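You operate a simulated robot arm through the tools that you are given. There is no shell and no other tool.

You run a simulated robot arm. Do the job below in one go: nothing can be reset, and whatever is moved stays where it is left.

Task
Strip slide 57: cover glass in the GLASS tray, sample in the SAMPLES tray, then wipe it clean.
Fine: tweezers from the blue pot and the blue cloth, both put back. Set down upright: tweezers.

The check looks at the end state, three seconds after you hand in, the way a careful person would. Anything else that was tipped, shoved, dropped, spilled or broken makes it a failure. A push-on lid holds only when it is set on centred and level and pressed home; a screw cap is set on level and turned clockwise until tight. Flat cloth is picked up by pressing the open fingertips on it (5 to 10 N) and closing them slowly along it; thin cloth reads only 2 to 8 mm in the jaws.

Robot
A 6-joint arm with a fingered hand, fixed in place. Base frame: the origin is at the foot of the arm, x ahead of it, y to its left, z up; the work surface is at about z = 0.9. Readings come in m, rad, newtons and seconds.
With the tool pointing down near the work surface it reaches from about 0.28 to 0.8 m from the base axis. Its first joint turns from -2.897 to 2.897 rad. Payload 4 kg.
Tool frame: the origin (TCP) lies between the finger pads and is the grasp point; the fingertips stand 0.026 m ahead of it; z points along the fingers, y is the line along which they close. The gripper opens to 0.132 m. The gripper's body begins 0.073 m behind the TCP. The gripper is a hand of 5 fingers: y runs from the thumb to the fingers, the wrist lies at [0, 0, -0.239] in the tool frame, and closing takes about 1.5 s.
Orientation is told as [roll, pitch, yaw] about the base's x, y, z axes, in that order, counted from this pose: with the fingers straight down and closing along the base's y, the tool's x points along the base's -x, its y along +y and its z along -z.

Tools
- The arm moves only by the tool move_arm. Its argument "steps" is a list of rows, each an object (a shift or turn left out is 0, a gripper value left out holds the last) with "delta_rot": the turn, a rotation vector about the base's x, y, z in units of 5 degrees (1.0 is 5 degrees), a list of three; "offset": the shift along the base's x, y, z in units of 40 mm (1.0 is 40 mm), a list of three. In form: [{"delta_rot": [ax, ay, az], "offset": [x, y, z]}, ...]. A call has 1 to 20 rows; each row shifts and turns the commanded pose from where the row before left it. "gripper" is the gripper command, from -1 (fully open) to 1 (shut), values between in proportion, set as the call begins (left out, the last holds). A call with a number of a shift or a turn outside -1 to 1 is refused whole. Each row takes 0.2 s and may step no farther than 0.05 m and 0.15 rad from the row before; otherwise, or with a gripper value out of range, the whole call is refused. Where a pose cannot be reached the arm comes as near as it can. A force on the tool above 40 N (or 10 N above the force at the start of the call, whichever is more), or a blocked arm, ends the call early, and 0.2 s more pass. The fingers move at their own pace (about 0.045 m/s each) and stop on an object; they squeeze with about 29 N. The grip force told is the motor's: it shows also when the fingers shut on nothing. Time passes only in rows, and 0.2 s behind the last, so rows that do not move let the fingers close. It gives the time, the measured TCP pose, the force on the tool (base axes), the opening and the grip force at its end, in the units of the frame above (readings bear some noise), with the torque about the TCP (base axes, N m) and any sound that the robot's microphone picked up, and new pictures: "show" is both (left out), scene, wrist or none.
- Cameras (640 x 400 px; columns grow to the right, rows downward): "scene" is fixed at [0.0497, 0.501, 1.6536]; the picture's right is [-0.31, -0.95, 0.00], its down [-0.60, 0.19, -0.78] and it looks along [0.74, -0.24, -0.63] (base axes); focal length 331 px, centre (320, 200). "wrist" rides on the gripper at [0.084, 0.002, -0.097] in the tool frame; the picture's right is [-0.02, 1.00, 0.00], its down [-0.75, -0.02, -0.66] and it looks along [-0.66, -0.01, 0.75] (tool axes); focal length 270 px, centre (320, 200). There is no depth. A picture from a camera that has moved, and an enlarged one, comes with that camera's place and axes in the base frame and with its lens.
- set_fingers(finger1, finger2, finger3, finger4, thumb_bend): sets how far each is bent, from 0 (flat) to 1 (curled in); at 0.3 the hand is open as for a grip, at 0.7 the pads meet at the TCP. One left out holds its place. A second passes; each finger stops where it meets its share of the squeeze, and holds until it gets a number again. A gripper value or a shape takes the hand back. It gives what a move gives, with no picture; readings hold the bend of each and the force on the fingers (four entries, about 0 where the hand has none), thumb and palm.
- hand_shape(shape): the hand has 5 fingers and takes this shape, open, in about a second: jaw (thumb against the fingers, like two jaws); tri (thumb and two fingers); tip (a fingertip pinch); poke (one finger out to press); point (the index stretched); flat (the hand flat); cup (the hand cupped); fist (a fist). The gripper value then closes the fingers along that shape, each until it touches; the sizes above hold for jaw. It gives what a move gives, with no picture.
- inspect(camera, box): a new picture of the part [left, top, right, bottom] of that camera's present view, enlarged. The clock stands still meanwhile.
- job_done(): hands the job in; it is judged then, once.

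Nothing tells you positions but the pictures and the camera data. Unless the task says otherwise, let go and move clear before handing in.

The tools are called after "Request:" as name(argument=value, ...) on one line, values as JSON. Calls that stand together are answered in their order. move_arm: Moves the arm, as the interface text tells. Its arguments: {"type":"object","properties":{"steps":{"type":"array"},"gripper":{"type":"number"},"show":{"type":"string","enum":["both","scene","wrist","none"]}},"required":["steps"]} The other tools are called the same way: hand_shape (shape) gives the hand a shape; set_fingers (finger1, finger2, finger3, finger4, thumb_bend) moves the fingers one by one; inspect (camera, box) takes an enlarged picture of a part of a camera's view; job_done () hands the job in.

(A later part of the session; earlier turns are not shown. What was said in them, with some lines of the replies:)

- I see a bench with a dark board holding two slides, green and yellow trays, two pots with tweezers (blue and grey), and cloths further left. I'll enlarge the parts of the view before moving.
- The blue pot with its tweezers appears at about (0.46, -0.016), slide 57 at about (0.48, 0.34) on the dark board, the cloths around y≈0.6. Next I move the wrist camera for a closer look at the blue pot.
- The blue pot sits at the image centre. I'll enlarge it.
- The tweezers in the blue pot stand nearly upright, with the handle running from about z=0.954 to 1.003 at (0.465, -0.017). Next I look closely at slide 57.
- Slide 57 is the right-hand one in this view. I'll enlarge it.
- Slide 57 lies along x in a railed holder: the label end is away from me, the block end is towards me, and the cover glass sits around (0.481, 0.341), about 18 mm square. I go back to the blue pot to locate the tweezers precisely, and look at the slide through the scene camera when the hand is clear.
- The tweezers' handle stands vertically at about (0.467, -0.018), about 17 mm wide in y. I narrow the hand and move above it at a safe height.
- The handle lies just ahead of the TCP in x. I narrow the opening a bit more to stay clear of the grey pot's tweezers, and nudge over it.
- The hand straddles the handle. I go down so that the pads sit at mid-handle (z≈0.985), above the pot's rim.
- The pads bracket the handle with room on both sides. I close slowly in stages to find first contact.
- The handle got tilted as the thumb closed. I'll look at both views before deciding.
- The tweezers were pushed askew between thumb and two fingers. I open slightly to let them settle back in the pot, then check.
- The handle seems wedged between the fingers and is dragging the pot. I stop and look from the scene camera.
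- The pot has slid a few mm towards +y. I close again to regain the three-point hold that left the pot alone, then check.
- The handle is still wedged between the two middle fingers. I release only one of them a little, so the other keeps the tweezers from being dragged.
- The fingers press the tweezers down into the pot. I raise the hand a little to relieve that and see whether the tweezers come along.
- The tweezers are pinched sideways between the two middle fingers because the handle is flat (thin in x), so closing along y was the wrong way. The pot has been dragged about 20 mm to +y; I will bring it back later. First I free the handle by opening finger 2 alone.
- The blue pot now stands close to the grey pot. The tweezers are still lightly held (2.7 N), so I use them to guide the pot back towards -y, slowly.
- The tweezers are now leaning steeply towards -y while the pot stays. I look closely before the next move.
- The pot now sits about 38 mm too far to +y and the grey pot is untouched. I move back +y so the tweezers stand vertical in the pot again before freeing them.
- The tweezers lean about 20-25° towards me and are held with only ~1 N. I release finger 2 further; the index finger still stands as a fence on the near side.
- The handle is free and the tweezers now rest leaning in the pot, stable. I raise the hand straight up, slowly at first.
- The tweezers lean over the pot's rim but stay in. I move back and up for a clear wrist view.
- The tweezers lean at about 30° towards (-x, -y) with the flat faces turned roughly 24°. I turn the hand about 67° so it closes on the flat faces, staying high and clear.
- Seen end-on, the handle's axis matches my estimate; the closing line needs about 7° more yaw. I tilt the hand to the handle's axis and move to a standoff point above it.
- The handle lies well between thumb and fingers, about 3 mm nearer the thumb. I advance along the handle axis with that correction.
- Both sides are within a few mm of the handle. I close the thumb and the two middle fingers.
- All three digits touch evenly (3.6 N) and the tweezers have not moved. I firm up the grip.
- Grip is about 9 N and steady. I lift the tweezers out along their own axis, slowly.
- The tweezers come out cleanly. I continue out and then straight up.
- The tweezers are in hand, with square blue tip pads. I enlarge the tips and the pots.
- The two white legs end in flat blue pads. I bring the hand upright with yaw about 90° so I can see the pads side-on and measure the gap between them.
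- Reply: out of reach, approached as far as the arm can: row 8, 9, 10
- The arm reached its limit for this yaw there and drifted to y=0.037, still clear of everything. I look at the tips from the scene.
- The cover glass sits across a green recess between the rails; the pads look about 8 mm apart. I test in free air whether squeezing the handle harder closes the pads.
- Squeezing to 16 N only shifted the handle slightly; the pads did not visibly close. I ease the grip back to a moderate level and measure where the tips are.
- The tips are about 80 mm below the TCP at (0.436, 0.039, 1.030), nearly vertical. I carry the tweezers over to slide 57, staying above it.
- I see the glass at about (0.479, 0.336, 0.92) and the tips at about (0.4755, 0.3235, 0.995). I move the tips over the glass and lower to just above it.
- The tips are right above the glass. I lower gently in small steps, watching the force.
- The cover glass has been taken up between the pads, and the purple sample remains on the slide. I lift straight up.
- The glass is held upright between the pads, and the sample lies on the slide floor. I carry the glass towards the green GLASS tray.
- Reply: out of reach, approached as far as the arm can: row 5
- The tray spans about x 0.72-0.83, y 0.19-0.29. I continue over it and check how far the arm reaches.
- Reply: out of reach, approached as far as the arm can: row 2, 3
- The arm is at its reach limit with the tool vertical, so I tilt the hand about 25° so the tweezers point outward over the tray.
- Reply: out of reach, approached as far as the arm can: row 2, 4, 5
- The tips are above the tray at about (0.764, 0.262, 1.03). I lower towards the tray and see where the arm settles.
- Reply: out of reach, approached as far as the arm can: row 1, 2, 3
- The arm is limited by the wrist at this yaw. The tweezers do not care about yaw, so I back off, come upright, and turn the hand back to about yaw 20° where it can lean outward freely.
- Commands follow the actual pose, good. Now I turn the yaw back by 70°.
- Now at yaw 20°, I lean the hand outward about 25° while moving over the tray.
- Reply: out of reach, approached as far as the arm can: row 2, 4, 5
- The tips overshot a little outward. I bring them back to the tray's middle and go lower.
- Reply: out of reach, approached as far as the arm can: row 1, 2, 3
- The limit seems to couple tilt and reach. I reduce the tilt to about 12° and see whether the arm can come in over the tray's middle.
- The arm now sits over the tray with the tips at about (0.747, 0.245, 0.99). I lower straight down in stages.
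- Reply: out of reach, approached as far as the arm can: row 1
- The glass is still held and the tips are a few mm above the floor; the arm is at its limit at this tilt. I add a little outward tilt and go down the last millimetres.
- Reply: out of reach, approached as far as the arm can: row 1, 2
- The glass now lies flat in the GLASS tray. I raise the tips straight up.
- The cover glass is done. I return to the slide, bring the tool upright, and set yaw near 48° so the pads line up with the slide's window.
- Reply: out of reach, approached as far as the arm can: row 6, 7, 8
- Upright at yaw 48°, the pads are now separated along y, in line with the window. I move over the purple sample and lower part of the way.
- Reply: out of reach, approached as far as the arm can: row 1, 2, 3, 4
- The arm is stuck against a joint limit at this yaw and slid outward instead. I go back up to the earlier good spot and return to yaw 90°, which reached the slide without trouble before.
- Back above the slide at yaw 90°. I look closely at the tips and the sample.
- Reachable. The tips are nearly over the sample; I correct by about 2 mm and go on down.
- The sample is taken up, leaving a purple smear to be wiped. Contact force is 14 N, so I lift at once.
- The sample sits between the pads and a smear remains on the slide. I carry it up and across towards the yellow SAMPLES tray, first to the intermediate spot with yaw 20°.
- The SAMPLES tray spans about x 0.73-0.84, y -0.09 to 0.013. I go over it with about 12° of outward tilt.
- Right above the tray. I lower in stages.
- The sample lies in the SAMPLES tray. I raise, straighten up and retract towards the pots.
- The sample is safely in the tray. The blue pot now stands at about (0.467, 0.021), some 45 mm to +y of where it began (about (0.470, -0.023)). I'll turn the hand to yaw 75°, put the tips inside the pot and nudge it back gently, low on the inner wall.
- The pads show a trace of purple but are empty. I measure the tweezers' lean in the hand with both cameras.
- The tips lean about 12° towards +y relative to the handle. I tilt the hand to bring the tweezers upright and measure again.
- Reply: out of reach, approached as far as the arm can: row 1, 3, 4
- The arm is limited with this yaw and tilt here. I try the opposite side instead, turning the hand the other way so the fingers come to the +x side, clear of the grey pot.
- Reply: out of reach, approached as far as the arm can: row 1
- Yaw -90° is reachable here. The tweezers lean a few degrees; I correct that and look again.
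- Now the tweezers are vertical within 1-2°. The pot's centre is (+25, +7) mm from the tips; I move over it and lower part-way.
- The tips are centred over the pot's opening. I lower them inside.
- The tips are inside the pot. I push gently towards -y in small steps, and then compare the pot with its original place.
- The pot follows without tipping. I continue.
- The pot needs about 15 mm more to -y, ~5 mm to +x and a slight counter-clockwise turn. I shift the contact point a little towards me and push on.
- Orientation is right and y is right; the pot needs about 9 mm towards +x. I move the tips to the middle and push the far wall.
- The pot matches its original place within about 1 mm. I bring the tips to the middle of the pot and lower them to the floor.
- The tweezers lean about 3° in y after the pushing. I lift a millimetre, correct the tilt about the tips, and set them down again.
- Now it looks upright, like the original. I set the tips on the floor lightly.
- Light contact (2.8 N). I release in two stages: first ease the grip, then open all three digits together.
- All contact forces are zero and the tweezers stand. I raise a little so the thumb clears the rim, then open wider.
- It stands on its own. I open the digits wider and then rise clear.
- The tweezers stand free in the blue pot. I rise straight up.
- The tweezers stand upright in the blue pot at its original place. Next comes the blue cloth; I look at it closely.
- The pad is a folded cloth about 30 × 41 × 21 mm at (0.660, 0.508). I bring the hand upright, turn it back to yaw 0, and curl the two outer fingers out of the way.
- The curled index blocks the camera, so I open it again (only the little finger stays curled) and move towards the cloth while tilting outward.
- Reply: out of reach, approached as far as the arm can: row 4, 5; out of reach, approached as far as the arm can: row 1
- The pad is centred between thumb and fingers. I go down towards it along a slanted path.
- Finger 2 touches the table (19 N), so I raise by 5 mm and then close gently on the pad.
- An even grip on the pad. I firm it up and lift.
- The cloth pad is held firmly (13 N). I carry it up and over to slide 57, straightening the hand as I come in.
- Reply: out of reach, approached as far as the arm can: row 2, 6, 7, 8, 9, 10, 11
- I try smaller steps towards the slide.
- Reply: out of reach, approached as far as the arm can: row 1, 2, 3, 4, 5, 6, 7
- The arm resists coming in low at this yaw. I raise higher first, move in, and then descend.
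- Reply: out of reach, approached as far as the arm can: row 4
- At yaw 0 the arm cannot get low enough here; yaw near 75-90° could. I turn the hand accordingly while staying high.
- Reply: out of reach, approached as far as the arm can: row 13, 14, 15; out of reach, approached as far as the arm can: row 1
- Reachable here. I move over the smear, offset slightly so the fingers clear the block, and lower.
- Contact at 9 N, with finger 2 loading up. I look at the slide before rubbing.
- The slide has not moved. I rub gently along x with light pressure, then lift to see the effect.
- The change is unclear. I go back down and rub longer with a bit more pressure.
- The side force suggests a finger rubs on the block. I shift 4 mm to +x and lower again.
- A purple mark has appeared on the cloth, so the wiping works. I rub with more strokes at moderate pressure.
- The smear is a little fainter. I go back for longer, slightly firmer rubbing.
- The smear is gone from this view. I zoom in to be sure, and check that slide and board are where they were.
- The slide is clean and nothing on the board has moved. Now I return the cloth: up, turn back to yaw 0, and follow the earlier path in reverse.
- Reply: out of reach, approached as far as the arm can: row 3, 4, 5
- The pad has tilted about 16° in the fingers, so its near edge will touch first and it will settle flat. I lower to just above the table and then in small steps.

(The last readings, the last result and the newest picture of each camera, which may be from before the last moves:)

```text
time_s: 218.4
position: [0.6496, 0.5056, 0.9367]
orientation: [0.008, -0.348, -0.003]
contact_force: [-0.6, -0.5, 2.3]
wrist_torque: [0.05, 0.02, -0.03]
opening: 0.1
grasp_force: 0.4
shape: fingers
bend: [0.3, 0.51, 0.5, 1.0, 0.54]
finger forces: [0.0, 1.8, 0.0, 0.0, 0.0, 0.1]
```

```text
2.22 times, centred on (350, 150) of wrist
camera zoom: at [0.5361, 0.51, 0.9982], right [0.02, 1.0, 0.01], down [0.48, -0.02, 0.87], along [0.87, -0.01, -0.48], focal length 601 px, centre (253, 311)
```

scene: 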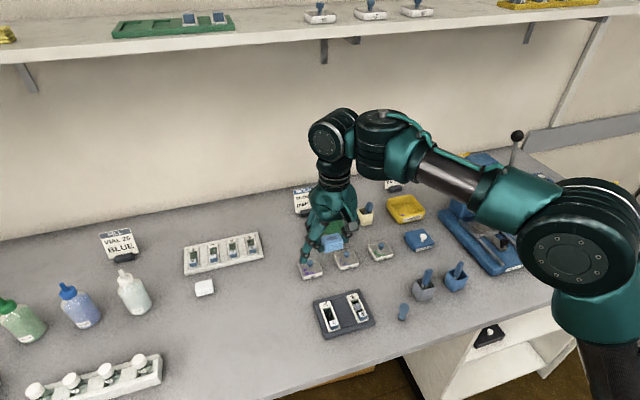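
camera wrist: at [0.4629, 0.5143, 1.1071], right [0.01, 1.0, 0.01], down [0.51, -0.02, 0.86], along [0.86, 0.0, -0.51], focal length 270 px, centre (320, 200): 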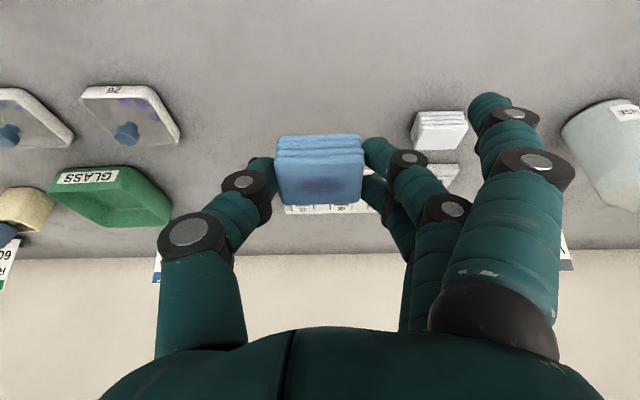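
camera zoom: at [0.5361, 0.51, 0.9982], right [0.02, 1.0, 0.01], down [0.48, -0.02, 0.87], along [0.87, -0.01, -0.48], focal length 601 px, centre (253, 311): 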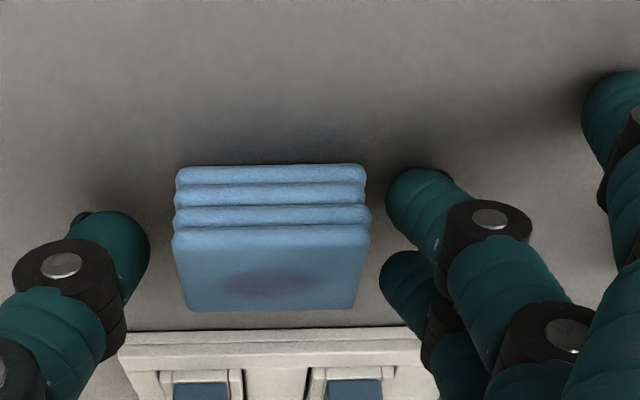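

The pad lies flat at its place, within 2-3 mm. I withdraw upward.

Request:
move_arm(steps=[{"offset": [0, 0, 0.2]}, {"offset": [-0.1, 0, 0.5]}, {"offset": [-0.3, 0, 0.7]}, {"offset": [-0.5, 0, 0.7]}, {"offset": [-0.7, -0.1, 0.5], "delta_rot": [0, 0.5, 0]}, {"offset": [-0.8, -0.3, 0.2], "delta_rot": [0, 0.8, 0]}, {"offset": [-0.8, -0.5, 0], "delta_rot": [0, 0.8, 0]}, {"offset": [-0.7, -0.7, 0], "delta_rot": [0, 0.8, 0]}, {"offset": [-0.6, -0.8, 0], "delta_rot": [0, 0.6, 0]}, {}], show="both")

Request:
inspect(camera="scene", box=[235, 262, 265, 292])

```text
time_s: 220.6
position: [0.4696, 0.4125, 1.0479]
orientation: [0.006, -0.04, -0.003]
contact_force: [-0.5, -0.2, 0.0]
wrist_torque: [-0.04, 0.0, 0.02]
opening: 0.1
grasp_force: 0.1
shape: fingers
bend: [0.3, 0.5, 0.5, 1.0, 0.54]
finger forces: [0.0, 0.1, 0.0, 0.1, 0.0, 0.0]
camera wrist: at [0.3796, 0.4152, 1.1407], right [0.02, 1.0, 0.01], down [0.73, -0.02, 0.69], along [0.69, -0.01, -0.73], focal length 270 px, centre (320, 200)
```

scene: 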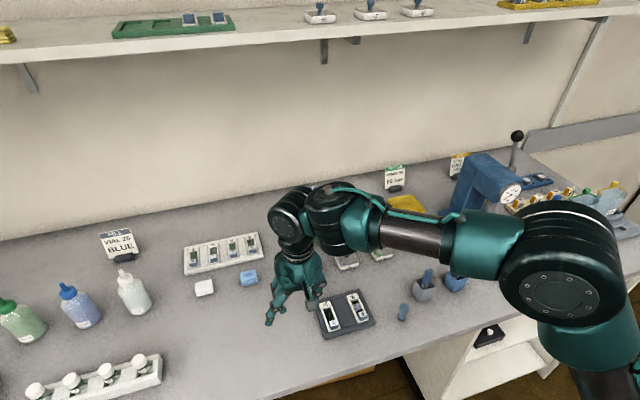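
wrist: 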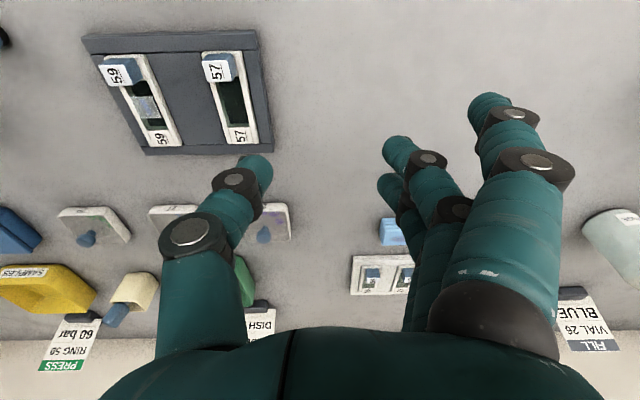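

```text
13.33 times, centred on (250, 277) of scene
camera zoom: at [0.0497, 0.501, 1.6536], right [-0.31, -0.95, 0.0], down [-0.6, 0.19, -0.78], along [0.74, -0.24, -0.63], focal length 4409 px, centre (1253, -827)
```

zoom: 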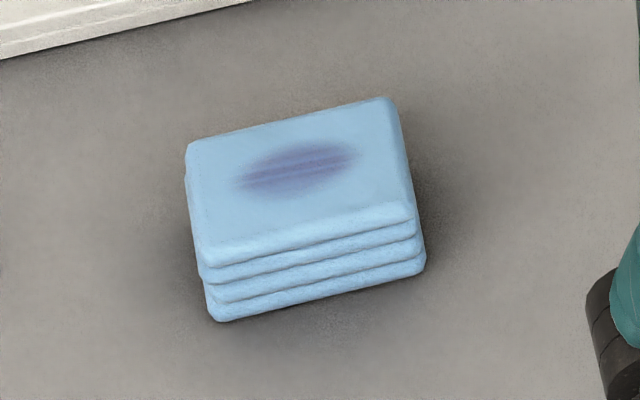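

The cloth is back within about 2 mm. I take a last look at the slide, trays and pots.

Request:
inspect(camera="wrist", box=[190, 40, 280, 160])

Request:
inspect(camera="scene", box=[310, 285, 380, 345])

Request:
move_arm(steps=[{"offset": [-0.3, 0, 0.7]}, {"offset": [-0.3, 0, 0.7]}, {"offset": [-0.3, 0, 0.7]}, {"offset": [-0.3, 0, 0.7]}, {"offset": [-0.3, 0, 0.6]}, {}], gripper=-0.5, show="both")

```text
3.33 times, centred on (235, 100) of wrist
camera zoom: at [0.3796, 0.4152, 1.1407], right [0.02, 1.0, 0.01], down [0.73, -0.02, 0.69], along [0.69, -0.01, -0.73], focal length 901 px, centre (603, 533)
```

zoom: 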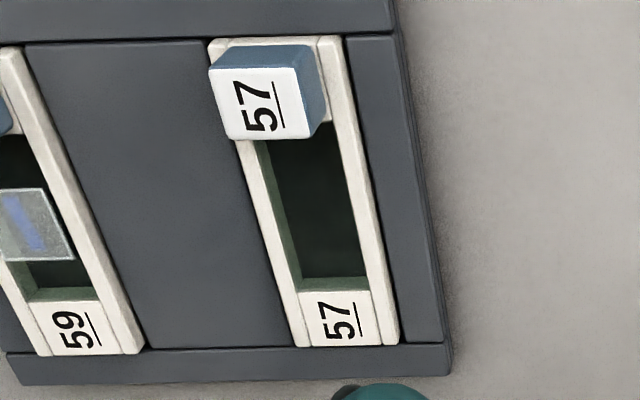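

```text
6.67 times, centred on (345, 315) of scene
camera zoom: at [0.0497, 0.501, 1.6536], right [-0.31, -0.95, 0.0], down [-0.6, 0.19, -0.78], along [0.74, -0.24, -0.63], focal length 2205 px, centre (153, -567)
```

zoom: 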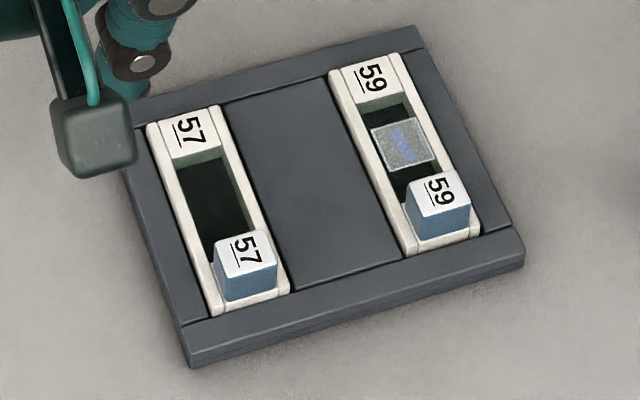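

```text
time_s: 222.0
position: [0.4094, 0.4102, 1.184]
orientation: [0.007, -0.04, -0.004]
contact_force: [-1.4, -0.1, 0.0]
wrist_torque: [0.0, -0.04, -0.03]
opening: 0.0989
grasp_force: 0.0
shape: jaw
bend: [0.64, 0.64, 0.64, 0.64, 0.6]
finger forces: [0.0, 0.0, 0.1, 0.0, 0.0, 0.0]
camera wrist: at [0.3193, 0.4138, 1.2774], right [0.02, 1.0, 0.01], down [0.73, -0.02, 0.69], along [0.69, -0.01, -0.73], focal length 270 px, centre (320, 200)
```

scene: 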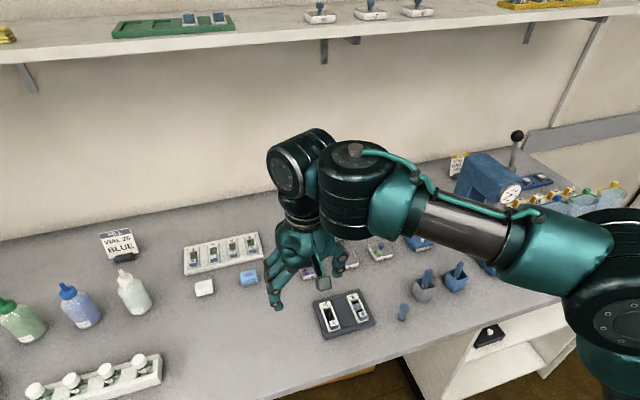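
wrist: 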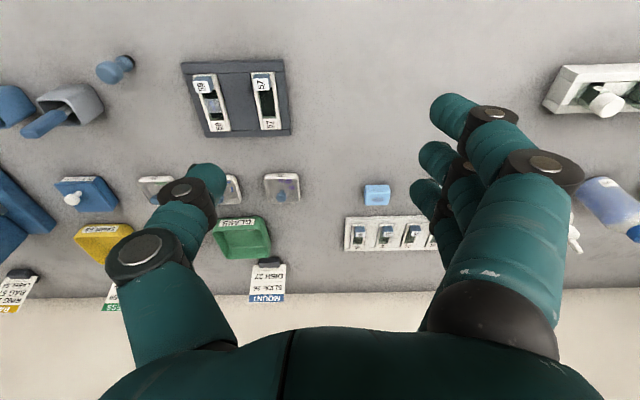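

Request:
inspect(camera="wrist", box=[70, 205, 290, 270])

Request:
inspect(camera="scene", box=[430, 250, 480, 300])

Request:
inspect(camera="wrist", box=[245, 65, 290, 135])

```text
2.91 times, centred on (180, 238) of wrist
camera zoom: at [0.3193, 0.4138, 1.2774], right [0.02, 1.0, 0.01], down [0.73, -0.02, 0.69], along [0.69, -0.01, -0.73], focal length 786 px, centre (727, 91)
```

zoom: 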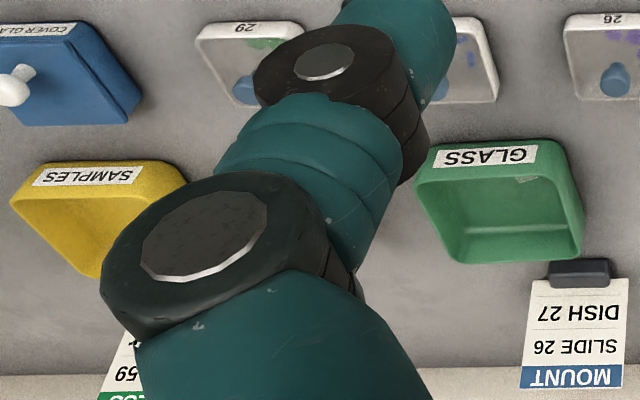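

```text
8.00 times, centred on (455, 275) of scene
camera zoom: at [0.0497, 0.501, 1.6536], right [-0.31, -0.95, 0.0], down [-0.6, 0.19, -0.78], along [0.74, -0.24, -0.63], focal length 2646 px, centre (-760, -400)
```

zoom: 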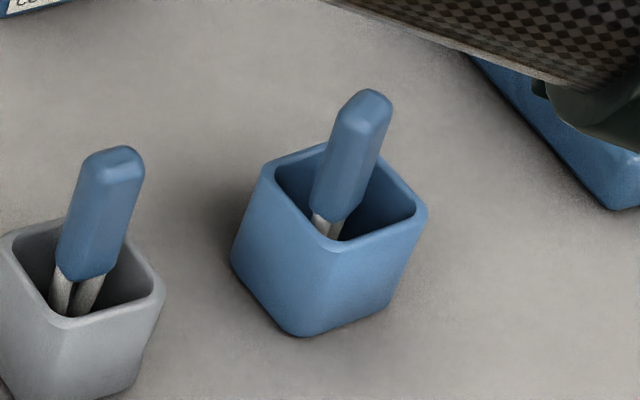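

```text
5.71 times, centred on (268, 100) of wrist
camera zoom: at [0.3193, 0.4138, 1.2774], right [0.02, 1.0, 0.01], down [0.73, -0.02, 0.69], along [0.69, -0.01, -0.73], focal length 1544 px, centre (620, 771)
```

zoom: 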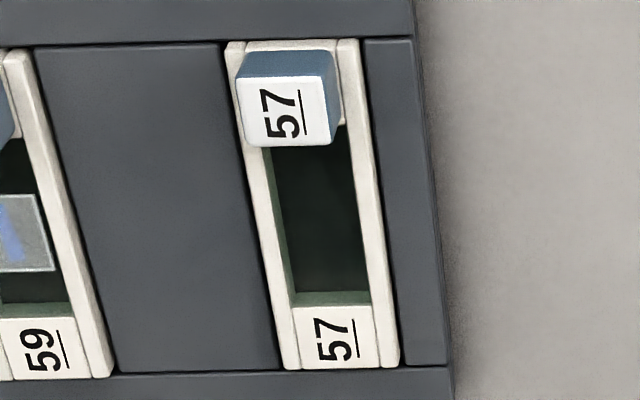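

Request:
inspect(camera="scene", box=[329, 306, 341, 318])

Request:
inspect(camera="wrist", box=[260, 84, 276, 120])

```text
16.00 times, centred on (335, 312) of scene
camera zoom: at [0.0497, 0.501, 1.6536], right [-0.31, -0.95, 0.0], down [-0.6, 0.19, -0.78], along [0.74, -0.24, -0.63], focal length 5291 px, centre (80, -1592)
```

zoom: 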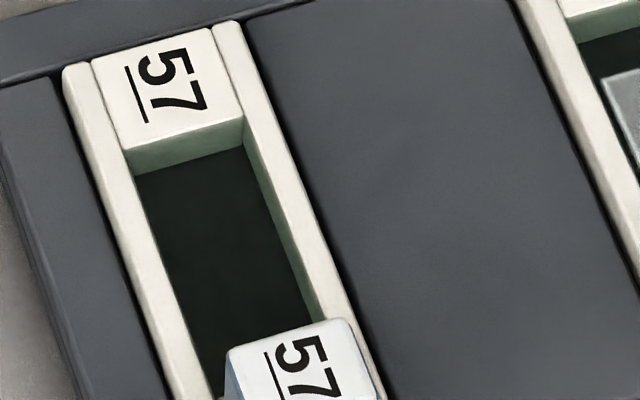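

```text
11.11 times, centred on (268, 102) of wrist
camera zoom: at [0.3193, 0.4138, 1.2774], right [0.02, 1.0, 0.01], down [0.73, -0.02, 0.69], along [0.69, -0.01, -0.73], focal length 3003 px, centre (898, 1289)
```

zoom: 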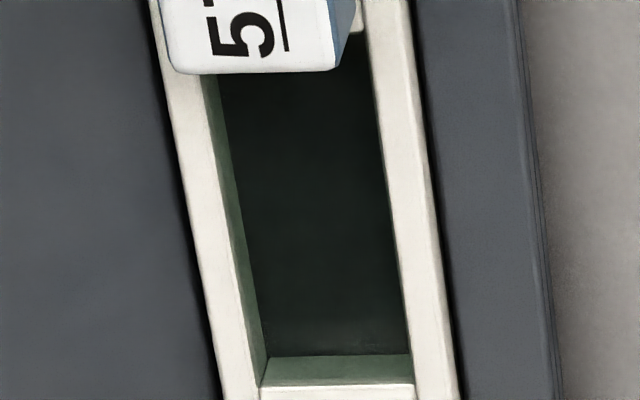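

Slide 57 is clean from both views. The cover glass was seen lying in the GLASS tray and the sample in the SAMPLES tray. The tweezers stand upright in the blue pot at its original place, the cloth is back, and the hand is clear and empty. I hand the job in.

Request:
job_done()

```text
The job is handed in.
```

I stripped and wiped slide 57 and handed the job in; the check hasn't reported a result.

- **Cover glass:** it lies flat in the GLASS tray.
- **Sample:** it is in the SAMPLES tray.
- **Slide 57:** no trace of the purple smear shows from either camera. The slide, its holder board and slide 59 look unmoved.
- **Tweezers:** they stand upright and free in the blue pot. Their pads still carry a trace of purple.
- **Cloth:** it is back within about 2 mm of where it lay, with the purple stain now on it.

On my first try to grip the tweezers, the handle wedged between two fingers and dragged the blue pot about 4 cm towards the grey pot. The pot stayed upright, and the grey pot did not move. I later slid the blue pot back, and it matches its original place and angle to about 1 mm in the camera view.

The tips and fingers also pressed harder than I meant a few times: about 14 N on the slide while lifting the sample, and 19 N from a fingertip on the table beside the cloth. I saw no damage from either.
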